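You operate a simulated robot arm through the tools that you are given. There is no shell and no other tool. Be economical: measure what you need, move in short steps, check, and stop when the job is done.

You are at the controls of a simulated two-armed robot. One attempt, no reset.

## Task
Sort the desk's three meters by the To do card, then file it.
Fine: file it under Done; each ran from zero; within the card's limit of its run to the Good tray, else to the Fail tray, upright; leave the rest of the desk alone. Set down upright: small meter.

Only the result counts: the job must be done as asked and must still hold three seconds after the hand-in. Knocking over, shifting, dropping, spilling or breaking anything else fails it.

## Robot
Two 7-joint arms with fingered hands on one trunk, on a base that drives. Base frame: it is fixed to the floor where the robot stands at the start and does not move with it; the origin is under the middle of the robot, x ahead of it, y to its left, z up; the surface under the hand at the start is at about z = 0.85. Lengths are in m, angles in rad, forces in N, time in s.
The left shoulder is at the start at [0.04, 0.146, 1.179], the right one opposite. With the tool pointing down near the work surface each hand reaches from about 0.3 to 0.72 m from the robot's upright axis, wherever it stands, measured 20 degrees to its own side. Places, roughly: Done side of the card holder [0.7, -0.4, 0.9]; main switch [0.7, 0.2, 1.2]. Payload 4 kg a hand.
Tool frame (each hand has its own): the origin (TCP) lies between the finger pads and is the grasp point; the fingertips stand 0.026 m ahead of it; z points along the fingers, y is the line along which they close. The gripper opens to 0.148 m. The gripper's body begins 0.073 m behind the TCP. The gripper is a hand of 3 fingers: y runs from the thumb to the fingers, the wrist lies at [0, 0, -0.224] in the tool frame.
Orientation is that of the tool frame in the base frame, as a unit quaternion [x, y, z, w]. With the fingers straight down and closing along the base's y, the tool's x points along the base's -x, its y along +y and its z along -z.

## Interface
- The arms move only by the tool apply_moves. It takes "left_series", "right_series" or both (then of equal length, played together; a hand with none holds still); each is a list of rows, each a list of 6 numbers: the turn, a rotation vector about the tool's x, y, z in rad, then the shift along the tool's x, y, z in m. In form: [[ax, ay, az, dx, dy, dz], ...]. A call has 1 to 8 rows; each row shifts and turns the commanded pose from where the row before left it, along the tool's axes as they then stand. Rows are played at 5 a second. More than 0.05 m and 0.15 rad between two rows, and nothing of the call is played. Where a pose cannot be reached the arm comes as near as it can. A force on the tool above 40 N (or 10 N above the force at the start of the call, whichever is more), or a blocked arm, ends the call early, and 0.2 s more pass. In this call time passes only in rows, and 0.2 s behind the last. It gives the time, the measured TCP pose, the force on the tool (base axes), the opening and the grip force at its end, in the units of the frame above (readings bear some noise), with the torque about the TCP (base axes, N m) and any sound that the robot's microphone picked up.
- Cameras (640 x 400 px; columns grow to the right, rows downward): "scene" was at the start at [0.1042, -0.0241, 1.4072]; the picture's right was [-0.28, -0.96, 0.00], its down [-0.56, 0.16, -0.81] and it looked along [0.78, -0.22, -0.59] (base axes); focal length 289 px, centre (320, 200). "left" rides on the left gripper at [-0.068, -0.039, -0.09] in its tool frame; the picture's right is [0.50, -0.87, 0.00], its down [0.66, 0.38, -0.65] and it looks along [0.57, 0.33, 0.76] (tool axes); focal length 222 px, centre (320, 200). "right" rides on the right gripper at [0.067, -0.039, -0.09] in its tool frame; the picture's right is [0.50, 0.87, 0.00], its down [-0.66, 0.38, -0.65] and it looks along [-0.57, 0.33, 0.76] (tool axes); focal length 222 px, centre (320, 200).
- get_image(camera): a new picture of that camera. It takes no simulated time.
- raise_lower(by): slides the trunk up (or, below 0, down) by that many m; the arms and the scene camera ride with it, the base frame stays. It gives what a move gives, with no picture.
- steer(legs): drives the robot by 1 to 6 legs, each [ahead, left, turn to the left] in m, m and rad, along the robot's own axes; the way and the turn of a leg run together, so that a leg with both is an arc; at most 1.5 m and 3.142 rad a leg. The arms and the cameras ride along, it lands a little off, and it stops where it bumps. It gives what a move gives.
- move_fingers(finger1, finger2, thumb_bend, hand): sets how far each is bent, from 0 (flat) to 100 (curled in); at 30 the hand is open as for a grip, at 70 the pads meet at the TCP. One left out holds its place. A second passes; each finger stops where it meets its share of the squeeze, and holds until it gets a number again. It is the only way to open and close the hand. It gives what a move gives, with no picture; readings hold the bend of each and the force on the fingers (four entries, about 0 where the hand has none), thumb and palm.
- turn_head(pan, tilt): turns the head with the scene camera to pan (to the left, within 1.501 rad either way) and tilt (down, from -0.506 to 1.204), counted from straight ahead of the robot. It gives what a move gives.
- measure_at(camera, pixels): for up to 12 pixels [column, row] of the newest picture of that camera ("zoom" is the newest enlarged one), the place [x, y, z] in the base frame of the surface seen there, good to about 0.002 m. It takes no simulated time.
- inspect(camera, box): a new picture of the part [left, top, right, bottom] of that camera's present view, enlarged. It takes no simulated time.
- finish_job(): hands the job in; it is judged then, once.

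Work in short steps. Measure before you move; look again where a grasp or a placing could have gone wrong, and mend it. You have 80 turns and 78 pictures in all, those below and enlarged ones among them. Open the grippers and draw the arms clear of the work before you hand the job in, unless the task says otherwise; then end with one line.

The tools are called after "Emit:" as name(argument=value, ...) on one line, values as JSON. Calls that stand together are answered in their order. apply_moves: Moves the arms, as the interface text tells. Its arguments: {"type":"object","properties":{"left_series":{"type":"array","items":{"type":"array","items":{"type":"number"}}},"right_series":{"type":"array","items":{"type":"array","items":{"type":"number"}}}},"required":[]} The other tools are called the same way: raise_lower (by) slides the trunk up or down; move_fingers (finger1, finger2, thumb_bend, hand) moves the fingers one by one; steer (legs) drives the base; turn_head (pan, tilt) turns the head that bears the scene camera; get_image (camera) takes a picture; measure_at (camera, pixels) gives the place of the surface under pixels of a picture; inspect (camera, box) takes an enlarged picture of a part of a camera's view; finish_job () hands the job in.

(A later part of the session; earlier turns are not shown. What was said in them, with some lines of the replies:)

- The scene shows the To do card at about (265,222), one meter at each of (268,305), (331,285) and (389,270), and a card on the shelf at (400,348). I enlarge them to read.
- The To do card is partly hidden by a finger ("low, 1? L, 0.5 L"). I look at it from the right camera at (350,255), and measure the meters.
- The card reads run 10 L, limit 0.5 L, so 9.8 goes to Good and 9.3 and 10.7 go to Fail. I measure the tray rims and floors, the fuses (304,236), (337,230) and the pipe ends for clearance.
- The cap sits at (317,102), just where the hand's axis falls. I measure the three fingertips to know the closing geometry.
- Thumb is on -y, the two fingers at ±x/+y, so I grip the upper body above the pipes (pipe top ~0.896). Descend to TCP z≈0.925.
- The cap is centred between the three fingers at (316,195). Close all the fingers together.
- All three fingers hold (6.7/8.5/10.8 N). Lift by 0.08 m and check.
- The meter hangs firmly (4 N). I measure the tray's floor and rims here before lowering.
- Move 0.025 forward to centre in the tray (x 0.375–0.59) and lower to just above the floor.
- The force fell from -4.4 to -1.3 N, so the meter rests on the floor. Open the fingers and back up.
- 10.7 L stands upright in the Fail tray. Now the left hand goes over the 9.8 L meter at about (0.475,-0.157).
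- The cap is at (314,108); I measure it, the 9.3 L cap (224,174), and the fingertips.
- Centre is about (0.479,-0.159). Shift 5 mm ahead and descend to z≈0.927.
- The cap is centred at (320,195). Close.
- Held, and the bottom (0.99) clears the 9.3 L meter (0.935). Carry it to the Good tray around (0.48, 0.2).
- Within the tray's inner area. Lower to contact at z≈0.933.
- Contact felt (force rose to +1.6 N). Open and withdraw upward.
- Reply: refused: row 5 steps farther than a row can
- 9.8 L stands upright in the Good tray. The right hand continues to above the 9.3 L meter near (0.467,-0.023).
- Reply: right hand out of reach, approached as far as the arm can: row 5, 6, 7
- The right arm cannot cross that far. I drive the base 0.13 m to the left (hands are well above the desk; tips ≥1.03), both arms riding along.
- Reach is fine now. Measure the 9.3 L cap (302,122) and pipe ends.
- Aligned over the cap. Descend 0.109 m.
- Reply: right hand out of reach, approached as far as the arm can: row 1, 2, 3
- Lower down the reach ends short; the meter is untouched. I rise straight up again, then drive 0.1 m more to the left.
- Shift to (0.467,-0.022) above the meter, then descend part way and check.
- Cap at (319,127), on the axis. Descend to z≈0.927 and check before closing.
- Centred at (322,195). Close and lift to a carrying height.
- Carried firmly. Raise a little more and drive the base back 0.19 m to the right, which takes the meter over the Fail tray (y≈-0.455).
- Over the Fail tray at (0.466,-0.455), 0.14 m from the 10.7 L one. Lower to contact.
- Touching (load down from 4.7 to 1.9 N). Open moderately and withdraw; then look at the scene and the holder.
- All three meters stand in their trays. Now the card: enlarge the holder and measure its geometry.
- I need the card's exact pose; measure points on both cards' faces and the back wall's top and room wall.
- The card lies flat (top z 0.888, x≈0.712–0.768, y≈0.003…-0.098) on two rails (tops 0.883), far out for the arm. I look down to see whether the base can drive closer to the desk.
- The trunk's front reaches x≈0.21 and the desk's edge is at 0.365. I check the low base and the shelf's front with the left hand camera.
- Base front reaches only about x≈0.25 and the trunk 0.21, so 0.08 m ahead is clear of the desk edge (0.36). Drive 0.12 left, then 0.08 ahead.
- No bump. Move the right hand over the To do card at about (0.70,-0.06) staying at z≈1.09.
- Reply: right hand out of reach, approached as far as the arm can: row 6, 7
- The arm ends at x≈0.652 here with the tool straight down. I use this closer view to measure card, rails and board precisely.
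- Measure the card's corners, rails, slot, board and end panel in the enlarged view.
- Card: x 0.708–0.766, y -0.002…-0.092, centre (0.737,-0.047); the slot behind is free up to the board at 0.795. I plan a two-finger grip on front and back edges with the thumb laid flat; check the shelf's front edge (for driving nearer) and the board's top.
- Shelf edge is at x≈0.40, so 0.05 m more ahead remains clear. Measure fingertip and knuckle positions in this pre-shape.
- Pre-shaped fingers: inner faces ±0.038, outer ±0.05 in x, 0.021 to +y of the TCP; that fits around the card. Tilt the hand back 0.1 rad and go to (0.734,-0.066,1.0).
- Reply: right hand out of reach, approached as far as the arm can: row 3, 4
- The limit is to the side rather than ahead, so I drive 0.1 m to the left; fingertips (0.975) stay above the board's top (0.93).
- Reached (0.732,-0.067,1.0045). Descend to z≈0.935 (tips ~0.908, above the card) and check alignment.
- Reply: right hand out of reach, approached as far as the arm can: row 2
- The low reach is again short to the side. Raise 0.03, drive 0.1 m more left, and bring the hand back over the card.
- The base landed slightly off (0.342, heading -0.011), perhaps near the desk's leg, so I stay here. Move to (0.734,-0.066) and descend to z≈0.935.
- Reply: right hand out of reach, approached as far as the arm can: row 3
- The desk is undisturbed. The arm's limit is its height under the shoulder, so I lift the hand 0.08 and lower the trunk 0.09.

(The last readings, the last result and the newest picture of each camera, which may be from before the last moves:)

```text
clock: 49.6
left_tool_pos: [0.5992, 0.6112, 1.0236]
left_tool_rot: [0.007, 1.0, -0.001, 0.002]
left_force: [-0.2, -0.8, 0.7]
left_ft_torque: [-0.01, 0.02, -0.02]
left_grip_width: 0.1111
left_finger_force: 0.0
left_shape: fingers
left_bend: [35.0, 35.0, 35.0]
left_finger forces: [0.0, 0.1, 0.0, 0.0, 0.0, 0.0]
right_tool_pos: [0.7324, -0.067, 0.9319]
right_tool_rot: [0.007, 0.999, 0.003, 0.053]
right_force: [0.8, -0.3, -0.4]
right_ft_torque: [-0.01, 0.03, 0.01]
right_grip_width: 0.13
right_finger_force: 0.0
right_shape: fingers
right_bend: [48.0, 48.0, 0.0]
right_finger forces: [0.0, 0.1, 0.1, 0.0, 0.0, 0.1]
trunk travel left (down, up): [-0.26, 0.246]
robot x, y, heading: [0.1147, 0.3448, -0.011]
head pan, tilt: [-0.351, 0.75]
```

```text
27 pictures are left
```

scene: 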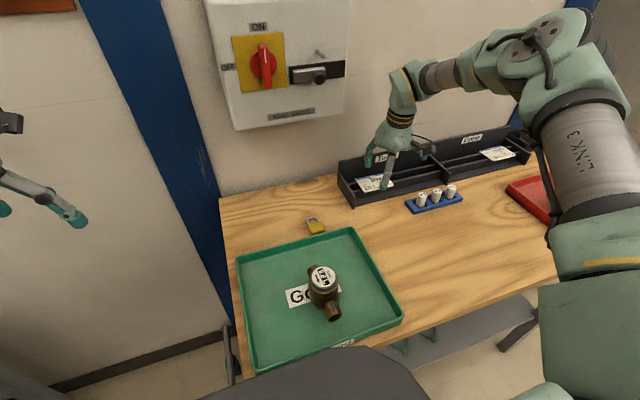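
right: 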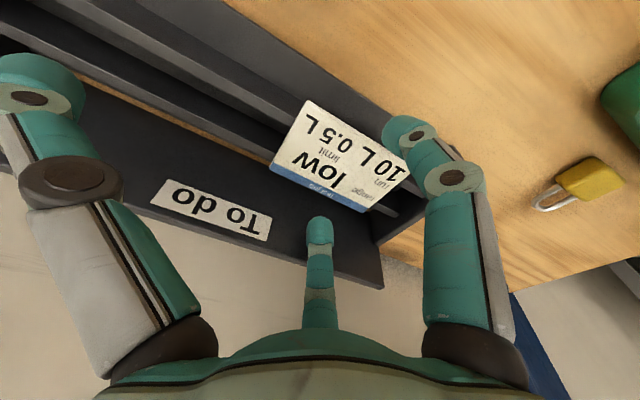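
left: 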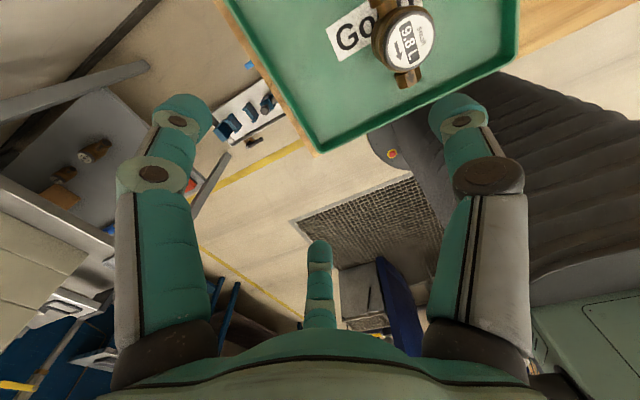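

Works: z=0.932 at the right x, y. Verify the relative place of tips, card edges and board.

Emit:
measure_at(camera="right", pixels=[[390, 132], [403, 124], [319, 222], [320, 265], [305, 103], [274, 166], [361, 208], [338, 155], [300, 225], [365, 230], [448, 180], [345, 245]])

```text
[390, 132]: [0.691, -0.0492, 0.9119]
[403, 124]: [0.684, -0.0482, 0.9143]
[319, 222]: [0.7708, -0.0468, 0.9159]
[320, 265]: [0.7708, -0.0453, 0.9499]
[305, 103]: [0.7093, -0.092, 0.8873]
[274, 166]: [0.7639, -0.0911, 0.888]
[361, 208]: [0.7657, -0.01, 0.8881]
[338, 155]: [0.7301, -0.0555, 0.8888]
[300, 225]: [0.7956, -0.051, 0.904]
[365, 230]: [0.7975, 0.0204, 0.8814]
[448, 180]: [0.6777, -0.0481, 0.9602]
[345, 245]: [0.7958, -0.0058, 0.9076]
```

Back finger's inner face 5 mm behind the card, 12 mm free to the board. Lower 0.035 m with 3 mm ahead, in small steps.

Emit:
apply_moves(right_series=[[0, 0, 0, -0.002, 0, 0.01], [0, 0, 0, 0.001, 0, 0.01], [0, 0, 0, 0.001, 0, 0.008], [0, 0, 0, 0.001, 0, 0.007]])

Emit:
get_image(camera="right")

Emit:
inspect(camera="scene", box=[300, 80, 500, 205])

```text
clock: 50.6
left_tool_pos: [0.5996, 0.6097, 1.0224]
left_tool_rot: [0.006, 1.0, 0.0, 0.001]
left_force: [0.0, -0.6, 0.2]
left_ft_torque: [0.0, -0.02, 0.03]
left_grip_width: 0.1109
left_finger_force: 0.1
left_shape: fingers
left_bend: [35.0, 35.0, 35.0]
left_finger forces: [0.0, 0.0, 0.1, 0.0, 0.1, 0.0]
right_tool_pos: [0.7362, -0.0659, 0.8991]
right_tool_rot: [0.008, 0.999, 0.002, 0.054]
right_force: [-1.0, -0.3, -0.6]
right_ft_torque: [-0.03, -0.03, 0.01]
right_grip_width: 0.13
right_finger_force: 0.1
right_shape: fingers
right_bend: [48.0, 48.0, 0.0]
right_finger forces: [0.1, 0.0, 0.1, 0.0, 0.0, 0.0]
trunk travel left (down, up): [-0.26, 0.246]
robot x, y, heading: [0.1182, 0.3411, -0.011]
head pan, tilt: [-0.351, 0.75]
```

```text
26 pictures are left
```

right: 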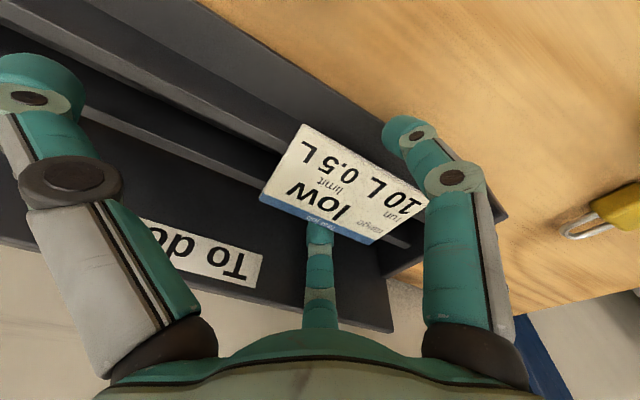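

```text
3.20 times, centred on (400, 142) of scene
```

zoom: 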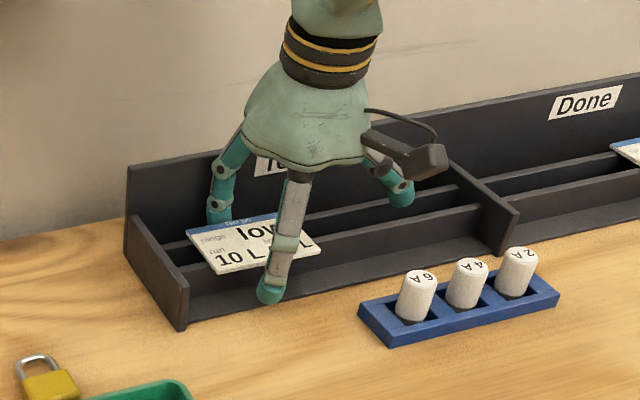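

The back tip is behind the card's edge and the front one ahead of it, no contact. Close the two fingers gently to 53.

Emit:
move_fingers(hand="right", finger1=53, finger2=53)

Emit:
get_image(camera="right")

```text
clock: 51.6
left_tool_pos: [0.5991, 0.6094, 1.0233]
left_tool_rot: [0.006, 1.0, 0.0, 0.002]
left_force: [0.1, 0.8, 0.3]
left_ft_torque: [0.02, 0.03, 0.02]
left_grip_width: 0.1107
left_finger_force: 0.2
left_shape: fingers
left_bend: [35.0, 35.0, 35.0]
left_finger forces: [0.0, 0.0, 0.0, 0.1, 0.0, 0.0]
right_tool_pos: [0.7348, -0.0661, 0.8987]
right_tool_rot: [0.008, 0.999, 0.002, 0.054]
right_force: [-0.3, -0.5, 0.5]
right_ft_torque: [0.0, 0.02, -0.03]
right_grip_width: 0.1239
right_finger_force: 0.5
right_shape: fingers
right_bend: [52.0, 52.0, 0.0]
right_finger forces: [0.3, 0.4, 0.0, 0.0, 0.1, 0.0]
trunk travel left (down, up): [-0.26, 0.246]
robot x, y, heading: [0.121, 0.3442, -0.011]
head pan, tilt: [-0.351, 0.75]
```

```text
24 pictures are left
```

right: 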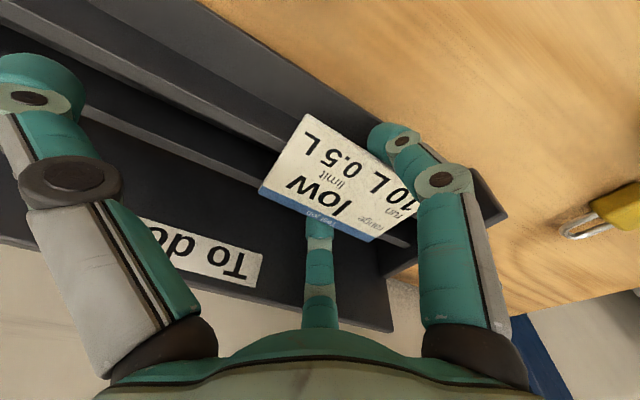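

Both fingers touch the card (0.3/0.4 N). Squeeze on to 62.

Emit:
move_fingers(hand="right", finger1=62, finger2=62)

Emit:
get_image(camera="right")

```text
clock: 52.6
left_tool_pos: [0.601, 0.6107, 1.0221]
left_tool_rot: [0.007, 1.0, 0.0, 0.001]
left_force: [0.6, -0.3, -0.3]
left_ft_torque: [0.02, -0.01, 0.0]
left_grip_width: 0.1109
left_finger_force: 0.0
left_shape: fingers
left_bend: [35.0, 35.0, 35.0]
left_finger forces: [0.1, 0.0, 0.0, 0.0, 0.1, 0.0]
right_tool_pos: [0.735, -0.0648, 0.8982]
right_tool_rot: [0.008, 0.999, 0.003, 0.054]
right_force: [0.1, 1.3, 0.0]
right_ft_torque: [-0.02, -0.04, 0.0]
right_grip_width: 0.1166
right_finger_force: 5.9
right_shape: fingers
right_bend: [56.0, 55.0, 0.0]
right_finger forces: [5.6, 6.6, 0.1, 0.1, 0.1, 0.0]
trunk travel left (down, up): [-0.26, 0.246]
robot x, y, heading: [0.1179, 0.3455, -0.015]
head pan, tilt: [-0.351, 0.75]
```

```text
23 pictures are left
```

right: 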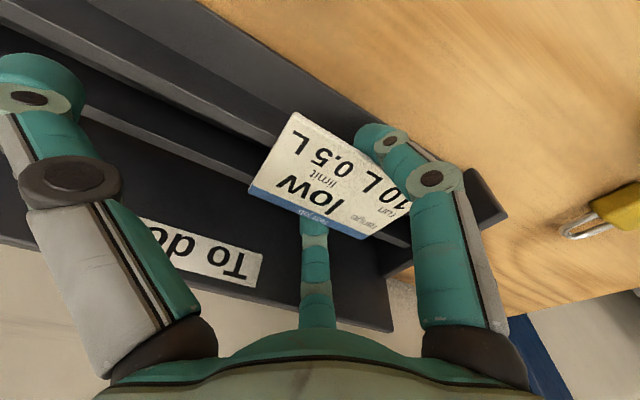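

Squeezed at 6 N; the card moved a few mm with the fingers. Lift gently 0.06 m and look.

Emit:
apply_moves(right_series=[[0, 0, 0, 0, 0, -0.008], [0, 0, 0, 0.001, 0, -0.012], [0, 0, 0, 0.001, 0, -0.02], [0, 0, 0, 0.001, 0, -0.02]])

Emit:
get_image(camera="right")

Emit:
inspect(camera="scene", box=[300, 80, 500, 205])

```text
clock: 53.6
left_tool_pos: [0.5984, 0.6103, 1.0226]
left_tool_rot: [0.008, 1.0, -0.001, 0.0]
left_force: [0.2, 0.3, 0.3]
left_ft_torque: [0.0, -0.01, 0.01]
left_grip_width: 0.111
left_finger_force: 0.0
left_shape: fingers
left_bend: [35.0, 35.0, 35.0]
left_finger forces: [0.1, 0.1, 0.1, 0.0, 0.0, 0.1]
right_tool_pos: [0.7262, -0.0667, 0.9585]
right_tool_rot: [0.008, 0.999, 0.003, 0.053]
right_force: [0.1, 0.4, 0.4]
right_ft_torque: [-0.01, 0.03, 0.01]
right_grip_width: 0.1161
right_finger_force: 5.9
right_shape: fingers
right_bend: [56.0, 55.0, 0.0]
right_finger forces: [5.6, 6.7, 0.1, 0.0, 0.0, 0.0]
trunk travel left (down, up): [-0.26, 0.246]
robot x, y, heading: [0.115, 0.3363, -0.013]
head pan, tilt: [-0.351, 0.75]
```

```text
22 pictures are left
```

right: 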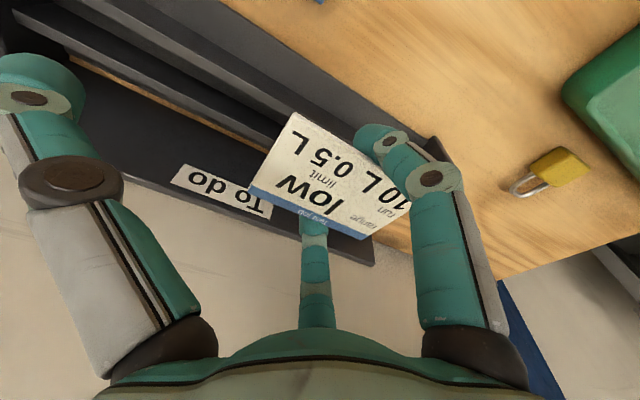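

```text
3.20 times, centred on (400, 142) of scene
```

zoom: 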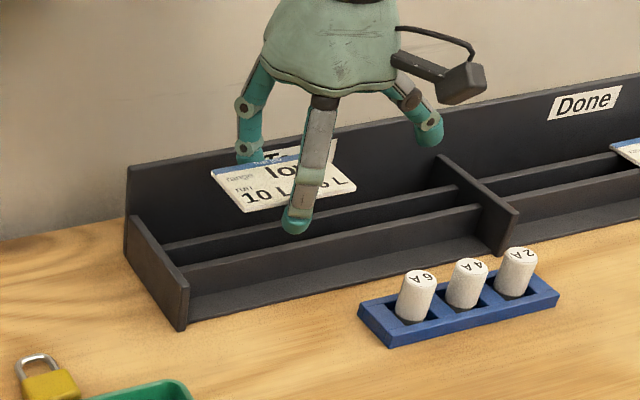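

The card hangs flat between the fingers. Raise 0.03 more and drive 0.29 m to the right to bring it over the Done side.

Emit:
apply_moves(right_series=[[0, 0, 0, 0.001, 0, -0.015], [0, 0, 0, 0.001, 0, -0.015]])

Emit:
steer(legs=[[0, -0.285, 0.011]])

Emit:
get_image(camera="right")

Emit:
get_image(camera="scene")

```text
clock: 54.2
left_tool_pos: [0.6, 0.6087, 1.0236]
left_tool_rot: [0.007, 1.0, 0.0, 0.0]
left_force: [0.4, -0.2, 0.2]
left_ft_torque: [0.0, -0.03, 0.02]
left_grip_width: 0.111
left_finger_force: 0.0
left_shape: fingers
left_bend: [35.0, 35.0, 35.0]
left_finger forces: [0.0, 0.0, 0.0, 0.0, 0.0, 0.1]
right_tool_pos: [0.7205, -0.0663, 0.9898]
right_tool_rot: [0.007, 0.998, 0.002, 0.055]
right_force: [0.1, -0.6, 0.3]
right_ft_torque: [0.02, 0.03, -0.03]
right_grip_width: 0.116
right_finger_force: 6.5
right_shape: fingers
right_bend: [56.0, 55.0, 0.0]
right_finger forces: [5.7, 6.6, 0.1, 0.0, 0.1, 0.0]
trunk travel left (down, up): [-0.26, 0.246]
robot x, y, heading: [0.1174, 0.3439, -0.012]
head pan, tilt: [-0.351, 0.75]
```

```text
clock: 56.2
left_tool_pos: [0.5948, 0.332, 1.0228]
left_tool_rot: [0.0, 1.0, 0.0, 0.001]
left_force: [-0.2, 0.1, -0.8]
left_ft_torque: [0.01, -0.01, 0.01]
left_grip_width: 0.1111
left_finger_force: 0.0
left_shape: fingers
left_bend: [35.0, 35.0, 35.0]
left_finger forces: [0.0, 0.0, 0.0, 0.0, 0.0, 0.1]
right_tool_pos: [0.7228, -0.3446, 0.9876]
right_tool_rot: [0.001, 0.999, 0.003, 0.053]
right_force: [0.1, 1.1, 0.4]
right_ft_torque: [0.01, 0.0, 0.04]
right_grip_width: 0.1162
right_finger_force: 5.8
right_shape: fingers
right_bend: [56.0, 55.0, 0.0]
right_finger forces: [5.6, 6.6, 0.1, 0.1, 0.1, 0.1]
trunk travel left (down, up): [-0.26, 0.246]
robot x, y, heading: [0.1146, 0.0562, 0.003]
head pan, tilt: [-0.351, 0.75]
```

```text
20 pictures are left
```

right: 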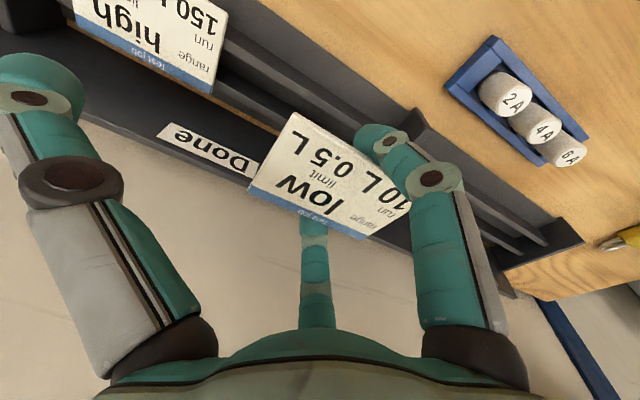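

```text
19 pictures are left
```

scene: 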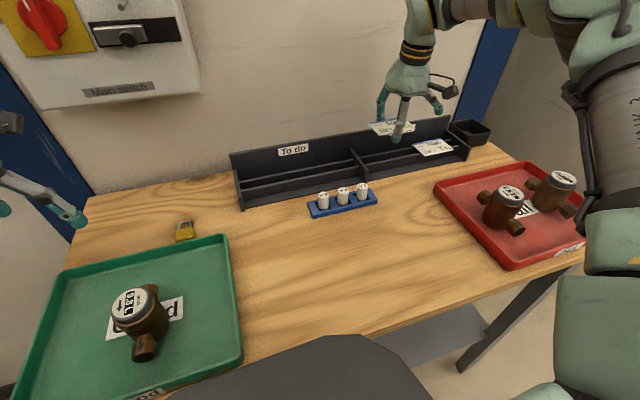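

Measure the held card's corners, the Done rails, divider, other card and board in the hand's view.

Emit:
measure_at(camera="right", pixels=[[293, 118], [254, 184], [361, 233], [330, 175], [210, 85], [220, 40], [240, 70], [240, 103], [250, 120], [435, 140], [300, 228], [372, 140]])

Emit:
inspect(camera="right", box=[180, 20, 500, 220])

Emit:
measure_at(camera="zoom", pixels=[[120, 90], [130, 105], [100, 145], [70, 150], [460, 200], [480, 210], [500, 220], [550, 330], [540, 300], [80, 170], [150, 60], [60, 130]])

```text
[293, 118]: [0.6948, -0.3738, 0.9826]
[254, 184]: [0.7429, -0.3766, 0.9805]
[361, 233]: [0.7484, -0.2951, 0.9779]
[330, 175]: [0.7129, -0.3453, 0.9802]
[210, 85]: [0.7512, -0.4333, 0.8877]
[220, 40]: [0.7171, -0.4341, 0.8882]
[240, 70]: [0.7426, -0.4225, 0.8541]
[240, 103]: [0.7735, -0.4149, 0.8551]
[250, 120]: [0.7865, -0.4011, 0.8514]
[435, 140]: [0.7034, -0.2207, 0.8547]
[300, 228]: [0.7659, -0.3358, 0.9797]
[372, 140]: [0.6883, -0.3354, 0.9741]
```

```text
2.00 times, centred on (340, 120) of right
```

zoom: 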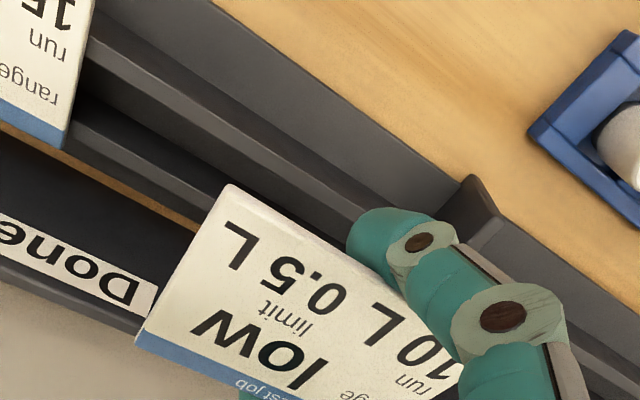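

```text
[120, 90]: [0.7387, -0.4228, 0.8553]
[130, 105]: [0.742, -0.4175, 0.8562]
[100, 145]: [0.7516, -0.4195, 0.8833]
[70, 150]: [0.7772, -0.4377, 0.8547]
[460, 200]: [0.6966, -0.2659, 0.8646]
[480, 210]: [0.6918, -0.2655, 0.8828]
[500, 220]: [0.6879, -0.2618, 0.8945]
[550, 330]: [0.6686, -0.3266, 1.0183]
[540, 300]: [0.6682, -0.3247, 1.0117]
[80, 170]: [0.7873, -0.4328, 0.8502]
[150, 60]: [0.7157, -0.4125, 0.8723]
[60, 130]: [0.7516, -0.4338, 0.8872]
```

Card now: x 0.694–0.750, y -0.375…-0.287, level. The Done rails are at x≈0.72 and 0.752; I want centre (0.731,-0.346). Shift, then descend 0.06 m first.

Emit:
apply_moves(right_series=[[0, 0, 0, -0.009, -0.014, 0.001], [0, 0, 0, 0.0032, 0, 0.03], [0, 0, 0, 0.0032, 0, 0.03]])

Emit:
get_image(camera="right")

Emit:
measure_at(camera="right", pixels=[[293, 118], [254, 184], [361, 233], [330, 175], [372, 140], [240, 80], [240, 120], [300, 228]])

```text
clock: 57.0
left_tool_pos: [0.5958, 0.3311, 1.0229]
left_tool_rot: [0.0, 1.0, 0.0, 0.001]
left_force: [0.7, -0.4, 0.2]
left_ft_torque: [-0.01, -0.02, 0.02]
left_grip_width: 0.1109
left_finger_force: 0.0
left_shape: fingers
left_bend: [35.0, 35.0, 35.0]
left_finger forces: [0.1, 0.1, 0.1, 0.0, 0.1, 0.1]
right_tool_pos: [0.7333, -0.3574, 0.9278]
right_tool_rot: [0.0, 0.999, 0.002, 0.053]
right_force: [0.3, -0.2, 0.5]
right_ft_torque: [-0.01, 0.0, -0.02]
right_grip_width: 0.116
right_finger_force: 6.6
right_shape: fingers
right_bend: [56.0, 55.0, 0.0]
right_finger forces: [5.6, 6.6, 0.0, 0.0, 0.1, 0.0]
trunk travel left (down, up): [-0.26, 0.246]
robot x, y, heading: [0.1149, 0.0552, -0.001]
head pan, tilt: [-0.351, 0.75]
```

```text
17 pictures are left
```

right: 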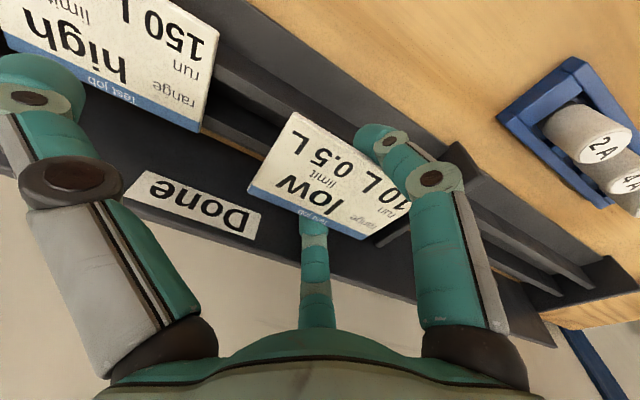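

```text
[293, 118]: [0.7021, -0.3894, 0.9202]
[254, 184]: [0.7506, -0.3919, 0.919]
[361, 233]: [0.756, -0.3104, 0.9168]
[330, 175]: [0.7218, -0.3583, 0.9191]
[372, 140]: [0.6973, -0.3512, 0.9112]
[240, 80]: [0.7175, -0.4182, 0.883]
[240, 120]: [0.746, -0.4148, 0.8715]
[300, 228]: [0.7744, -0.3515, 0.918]
```

Card is at x 0.702–0.758, y -0.393…-0.303, 31 mm above its seat. Lower 0.029 m in small steps.

Emit:
apply_moves(right_series=[[0, 0, 0, 0.0012, 0, 0.012], [0, 0, 0, 0.001, 0, 0.01], [0, 0, 0, 0.0005, 0, 0.005], [0, 0, 0, 0.0002, 0, 0.002]])

Emit:
get_image(camera="right")

Emit:
measure_at(camera="right", pixels=[[293, 118], [254, 184], [361, 233], [330, 175], [30, 60], [60, 75], [300, 228]])

```text
clock: 58.0
left_tool_pos: [0.5949, 0.3314, 1.0225]
left_tool_rot: [0.0, 1.0, 0.0, 0.001]
left_force: [0.4, -0.6, -0.2]
left_ft_torque: [0.0, 0.02, -0.01]
left_grip_width: 0.1108
left_finger_force: 0.1
left_shape: fingers
left_bend: [35.0, 35.0, 35.0]
left_finger forces: [0.0, 0.0, 0.0, 0.0, 0.1, 0.0]
right_tool_pos: [0.7322, -0.3574, 0.8989]
right_tool_rot: [0.001, 0.999, 0.004, 0.053]
right_force: [-0.5, -1.0, -0.5]
right_ft_torque: [0.03, 0.0, -0.01]
right_grip_width: 0.1161
right_finger_force: 5.9
right_shape: fingers
right_bend: [56.0, 55.0, 0.0]
right_finger forces: [5.6, 6.6, 0.1, 0.0, 0.1, 0.0]
trunk travel left (down, up): [-0.26, 0.246]
robot x, y, heading: [0.1182, 0.0561, 0.002]
head pan, tilt: [-0.351, 0.75]
```

```text
16 pictures are left
```

right: 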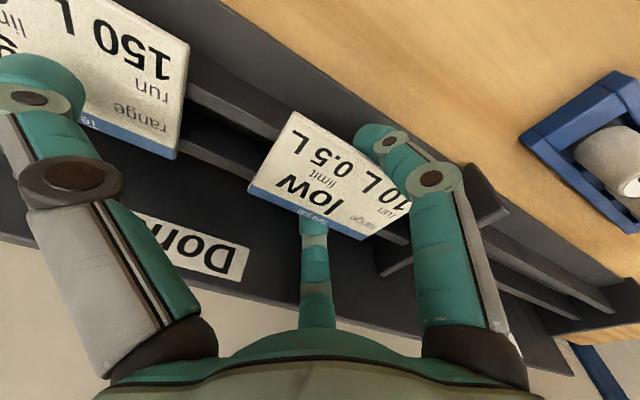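

```text
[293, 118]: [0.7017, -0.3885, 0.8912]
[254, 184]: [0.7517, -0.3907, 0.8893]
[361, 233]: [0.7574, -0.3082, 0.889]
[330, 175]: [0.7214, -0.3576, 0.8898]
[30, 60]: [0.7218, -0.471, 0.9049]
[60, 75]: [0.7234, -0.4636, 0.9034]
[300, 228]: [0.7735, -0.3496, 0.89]
```

Card is 1–2 mm above the rails and lies across both. Lower 1.5 mm and open the fingers to 48.

Emit:
apply_moves(right_series=[[0, 0, 0, 0, 0, 0.0015]])

Emit:
move_fingers(hand="right", finger1=49, finger2=49)

Emit:
get_image(camera="right")

Emit:
measure_at(camera="right", pixels=[[293, 120], [256, 184], [361, 230], [330, 175], [318, 222], [300, 225]])

```text
clock: 58.4
left_tool_pos: [0.5944, 0.3312, 1.022]
left_tool_rot: [0.0, 1.0, 0.0, 0.001]
left_force: [0.0, -0.7, 0.0]
left_ft_torque: [-0.02, -0.03, -0.02]
left_grip_width: 0.1113
left_finger_force: 0.1
left_shape: fingers
left_bend: [35.0, 35.0, 35.0]
left_finger forces: [0.1, 0.0, 0.0, 0.0, 0.0, 0.1]
right_tool_pos: [0.7336, -0.3566, 0.8965]
right_tool_rot: [0.001, 0.999, 0.003, 0.054]
right_force: [0.3, 0.1, 0.6]
right_ft_torque: [0.02, -0.02, -0.04]
right_grip_width: 0.1158
right_finger_force: 6.2
right_shape: fingers
right_bend: [56.0, 55.0, 0.0]
right_finger forces: [5.7, 6.1, 0.1, 0.0, 0.1, 0.1]
trunk travel left (down, up): [-0.26, 0.246]
robot x, y, heading: [0.1201, 0.0594, 0.0]
head pan, tilt: [-0.351, 0.75]
```

```text
clock: 59.4
left_tool_pos: [0.5946, 0.3306, 1.022]
left_tool_rot: [0.0, 1.0, 0.0, 0.001]
left_force: [0.4, -1.5, 0.9]
left_ft_torque: [0.0, -0.03, -0.02]
left_grip_width: 0.1111
left_finger_force: 0.0
left_shape: fingers
left_bend: [35.0, 35.0, 35.0]
left_finger forces: [0.0, 0.0, 0.0, 0.0, 0.1, 0.1]
right_tool_pos: [0.7324, -0.3558, 0.8967]
right_tool_rot: [0.001, 0.999, 0.003, 0.053]
right_force: [-0.2, -0.5, 0.0]
right_ft_torque: [-0.02, 0.0, 0.0]
right_grip_width: 0.1279
right_finger_force: 0.1
right_shape: fingers
right_bend: [49.0, 49.0, 0.0]
right_finger forces: [0.1, 0.0, 0.0, 0.1, 0.0, 0.0]
trunk travel left (down, up): [-0.26, 0.246]
robot x, y, heading: [0.1189, 0.0555, 0.004]
head pan, tilt: [-0.351, 0.75]
```

```text
15 pictures are left
```

right: 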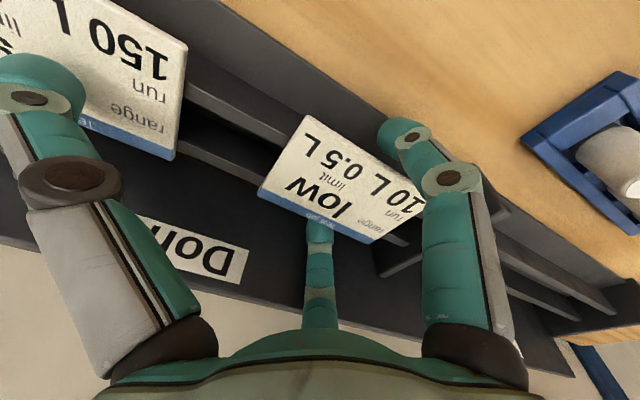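

```text
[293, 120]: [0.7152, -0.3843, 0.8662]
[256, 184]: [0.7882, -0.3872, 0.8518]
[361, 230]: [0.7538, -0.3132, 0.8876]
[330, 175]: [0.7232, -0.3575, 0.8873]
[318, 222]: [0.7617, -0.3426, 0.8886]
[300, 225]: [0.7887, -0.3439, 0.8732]
```

The card rests flat on both rails (z 0.888). Withdraw straight up.

Emit:
apply_moves(right_series=[[0, 0, 0, -0.0011, 0, -0.01], [0, 0, 0, -0.0011, 0, -0.01], [0, 0, 0, -0.002, 0, -0.02], [0, 0, 0, -0.003, 0, -0.03], [0, 0, 0, 0, 0, -0.04], [0, 0, 0, 0.02, 0, -0.04]])

Emit:
get_image(camera="right")

Emit:
get_image(camera="scene")

```text
clock: 60.8
left_tool_pos: [0.5912, 0.3317, 1.0236]
left_tool_rot: [0.001, 1.0, -0.001, 0.002]
left_force: [-1.1, 0.0, -0.3]
left_ft_torque: [-0.03, -0.03, 0.02]
left_grip_width: 0.1109
left_finger_force: 0.1
left_shape: fingers
left_bend: [35.0, 35.0, 35.0]
left_finger forces: [0.0, 0.0, 0.1, 0.0, 0.0, 0.1]
right_tool_pos: [0.7015, -0.3596, 1.0467]
right_tool_rot: [0.001, 0.999, 0.002, 0.054]
right_force: [0.4, 0.2, 0.8]
right_ft_torque: [0.0, 0.0, 0.03]
right_grip_width: 0.1279
right_finger_force: 0.0
right_shape: fingers
right_bend: [49.0, 49.0, 0.0]
right_finger forces: [0.0, 0.0, 0.0, 0.0, 0.1, 0.1]
trunk travel left (down, up): [-0.26, 0.246]
robot x, y, heading: [0.1175, 0.0567, 0.008]
head pan, tilt: [-0.351, 0.75]
```

```text
14 pictures are left
```

right: 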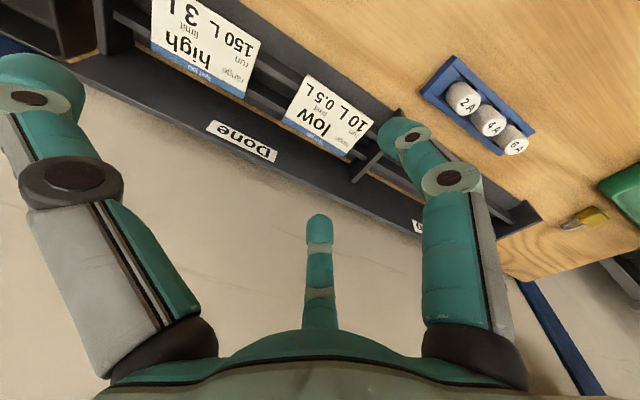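

```text
13 pictures are left
```

scene: 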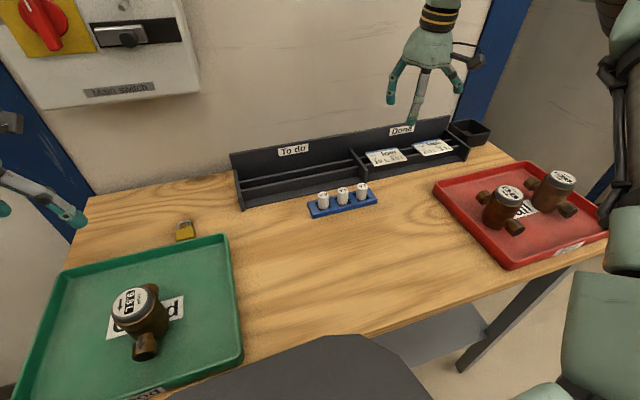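

The card lies under Done beside the other. Draw clear: raise the trunk 0.1, drive back 0.12 m, open the hand.

Emit:
raise_lower(by=0.1)

Emit:
steer(legs=[[-0.15, 0, 0]])

Emit:
move_fingers(hand="right", finger1=30, finger2=30, thumb_bend=30)

Emit:
get_image(camera="scene")

Emit:
inspect(camera="scene", box=[320, 130, 512, 250])

```text
clock: 62.1
left_tool_pos: [0.5934, 0.3318, 1.1223]
left_tool_rot: [0.0, 1.0, 0.0, 0.001]
left_force: [0.0, -0.7, 1.1]
left_ft_torque: [-0.02, 0.03, -0.02]
left_grip_width: 0.111
left_finger_force: 0.0
left_shape: fingers
left_bend: [35.0, 35.0, 35.0]
left_finger forces: [0.0, 0.0, 0.1, 0.1, 0.0, 0.0]
right_tool_pos: [0.7041, -0.3602, 1.1446]
right_tool_rot: [0.001, 0.999, 0.002, 0.054]
right_force: [-0.1, 0.0, -0.3]
right_ft_torque: [0.01, 0.05, 0.03]
right_grip_width: 0.1281
right_finger_force: 0.0
right_shape: fingers
right_bend: [49.0, 49.0, 0.0]
right_finger forces: [0.0, 0.1, 0.0, 0.0, 0.0, 0.0]
trunk travel left (down, up): [-0.36, 0.146]
robot x, y, heading: [0.1174, 0.0578, 0.004]
head pan, tilt: [-0.351, 0.75]
```

```text
clock: 63.5
left_tool_pos: [0.4474, 0.3318, 1.1196]
left_tool_rot: [-0.001, 1.0, 0.0, 0.0]
left_force: [-0.3, 0.5, -0.8]
left_ft_torque: [-0.04, 0.0, -0.01]
left_grip_width: 0.1109
left_finger_force: 0.1
left_shape: fingers
left_bend: [35.0, 35.0, 35.0]
left_finger forces: [0.1, 0.0, 0.0, 0.0, 0.0, 0.0]
right_tool_pos: [0.5571, -0.3611, 1.1431]
right_tool_rot: [0.001, 0.999, 0.003, 0.053]
right_force: [-0.3, 0.9, 0.1]
right_ft_torque: [0.0, 0.0, -0.03]
right_grip_width: 0.1281
right_finger_force: 0.0
right_shape: fingers
right_bend: [49.0, 49.0, 0.0]
right_finger forces: [0.0, 0.1, 0.0, 0.0, 0.0, 0.0]
trunk travel left (down, up): [-0.36, 0.146]
robot x, y, heading: [-0.0319, 0.0553, -0.0]
head pan, tilt: [-0.351, 0.75]
```

```text
clock: 64.5
left_tool_pos: [0.4449, 0.3314, 1.122]
left_tool_rot: [0.0, 1.0, 0.0, 0.0]
left_force: [0.6, 0.4, 0.2]
left_ft_torque: [0.0, 0.0, 0.03]
left_grip_width: 0.111
left_finger_force: 0.1
left_shape: fingers
left_bend: [35.0, 35.0, 35.0]
left_finger forces: [0.0, 0.0, 0.0, 0.1, 0.1, 0.0]
right_tool_pos: [0.5569, -0.3591, 1.1442]
right_tool_rot: [-0.001, 0.999, 0.003, 0.053]
right_force: [0.9, 0.5, 0.0]
right_ft_torque: [0.0, 0.01, -0.03]
right_grip_width: 0.1266
right_finger_force: 0.2
right_shape: fingers
right_bend: [30.0, 30.0, 30.0]
right_finger forces: [0.0, 0.0, 0.0, 0.1, 0.0, 0.1]
trunk travel left (down, up): [-0.36, 0.146]
robot x, y, heading: [-0.0338, 0.0566, -0.001]
head pan, tilt: [-0.351, 0.75]
```

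```text
12 pictures are left
```

scene: 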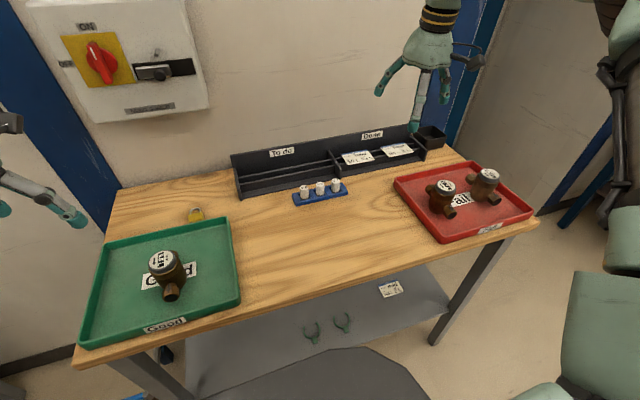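

```text
3.33 times, centred on (416, 190) of scene
```

zoom: 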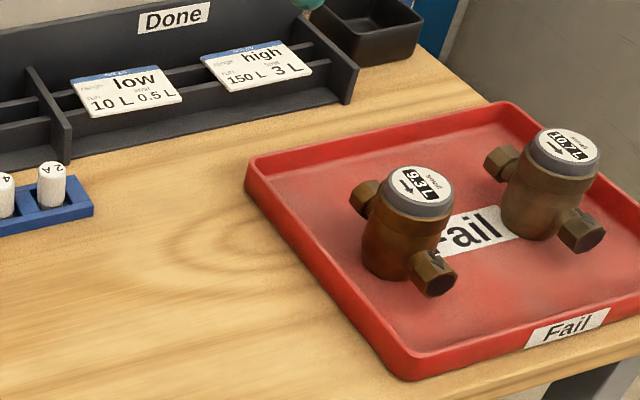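

All is in place: 9.8 L upright in Good, 9.3 L and 10.7 L upright in Fail, the low card under Done, everything else untouched and the hands clear. Hand in.

Emit:
finish_job()

```text
The job is handed in.
```

The job is done and handed in: the 9.8 L meter is upright in Good, the 9.3 L and 10.7 L meters are upright in Fail (card: 10 L run, 0.5 L limit), and the To do card is filed under Done.
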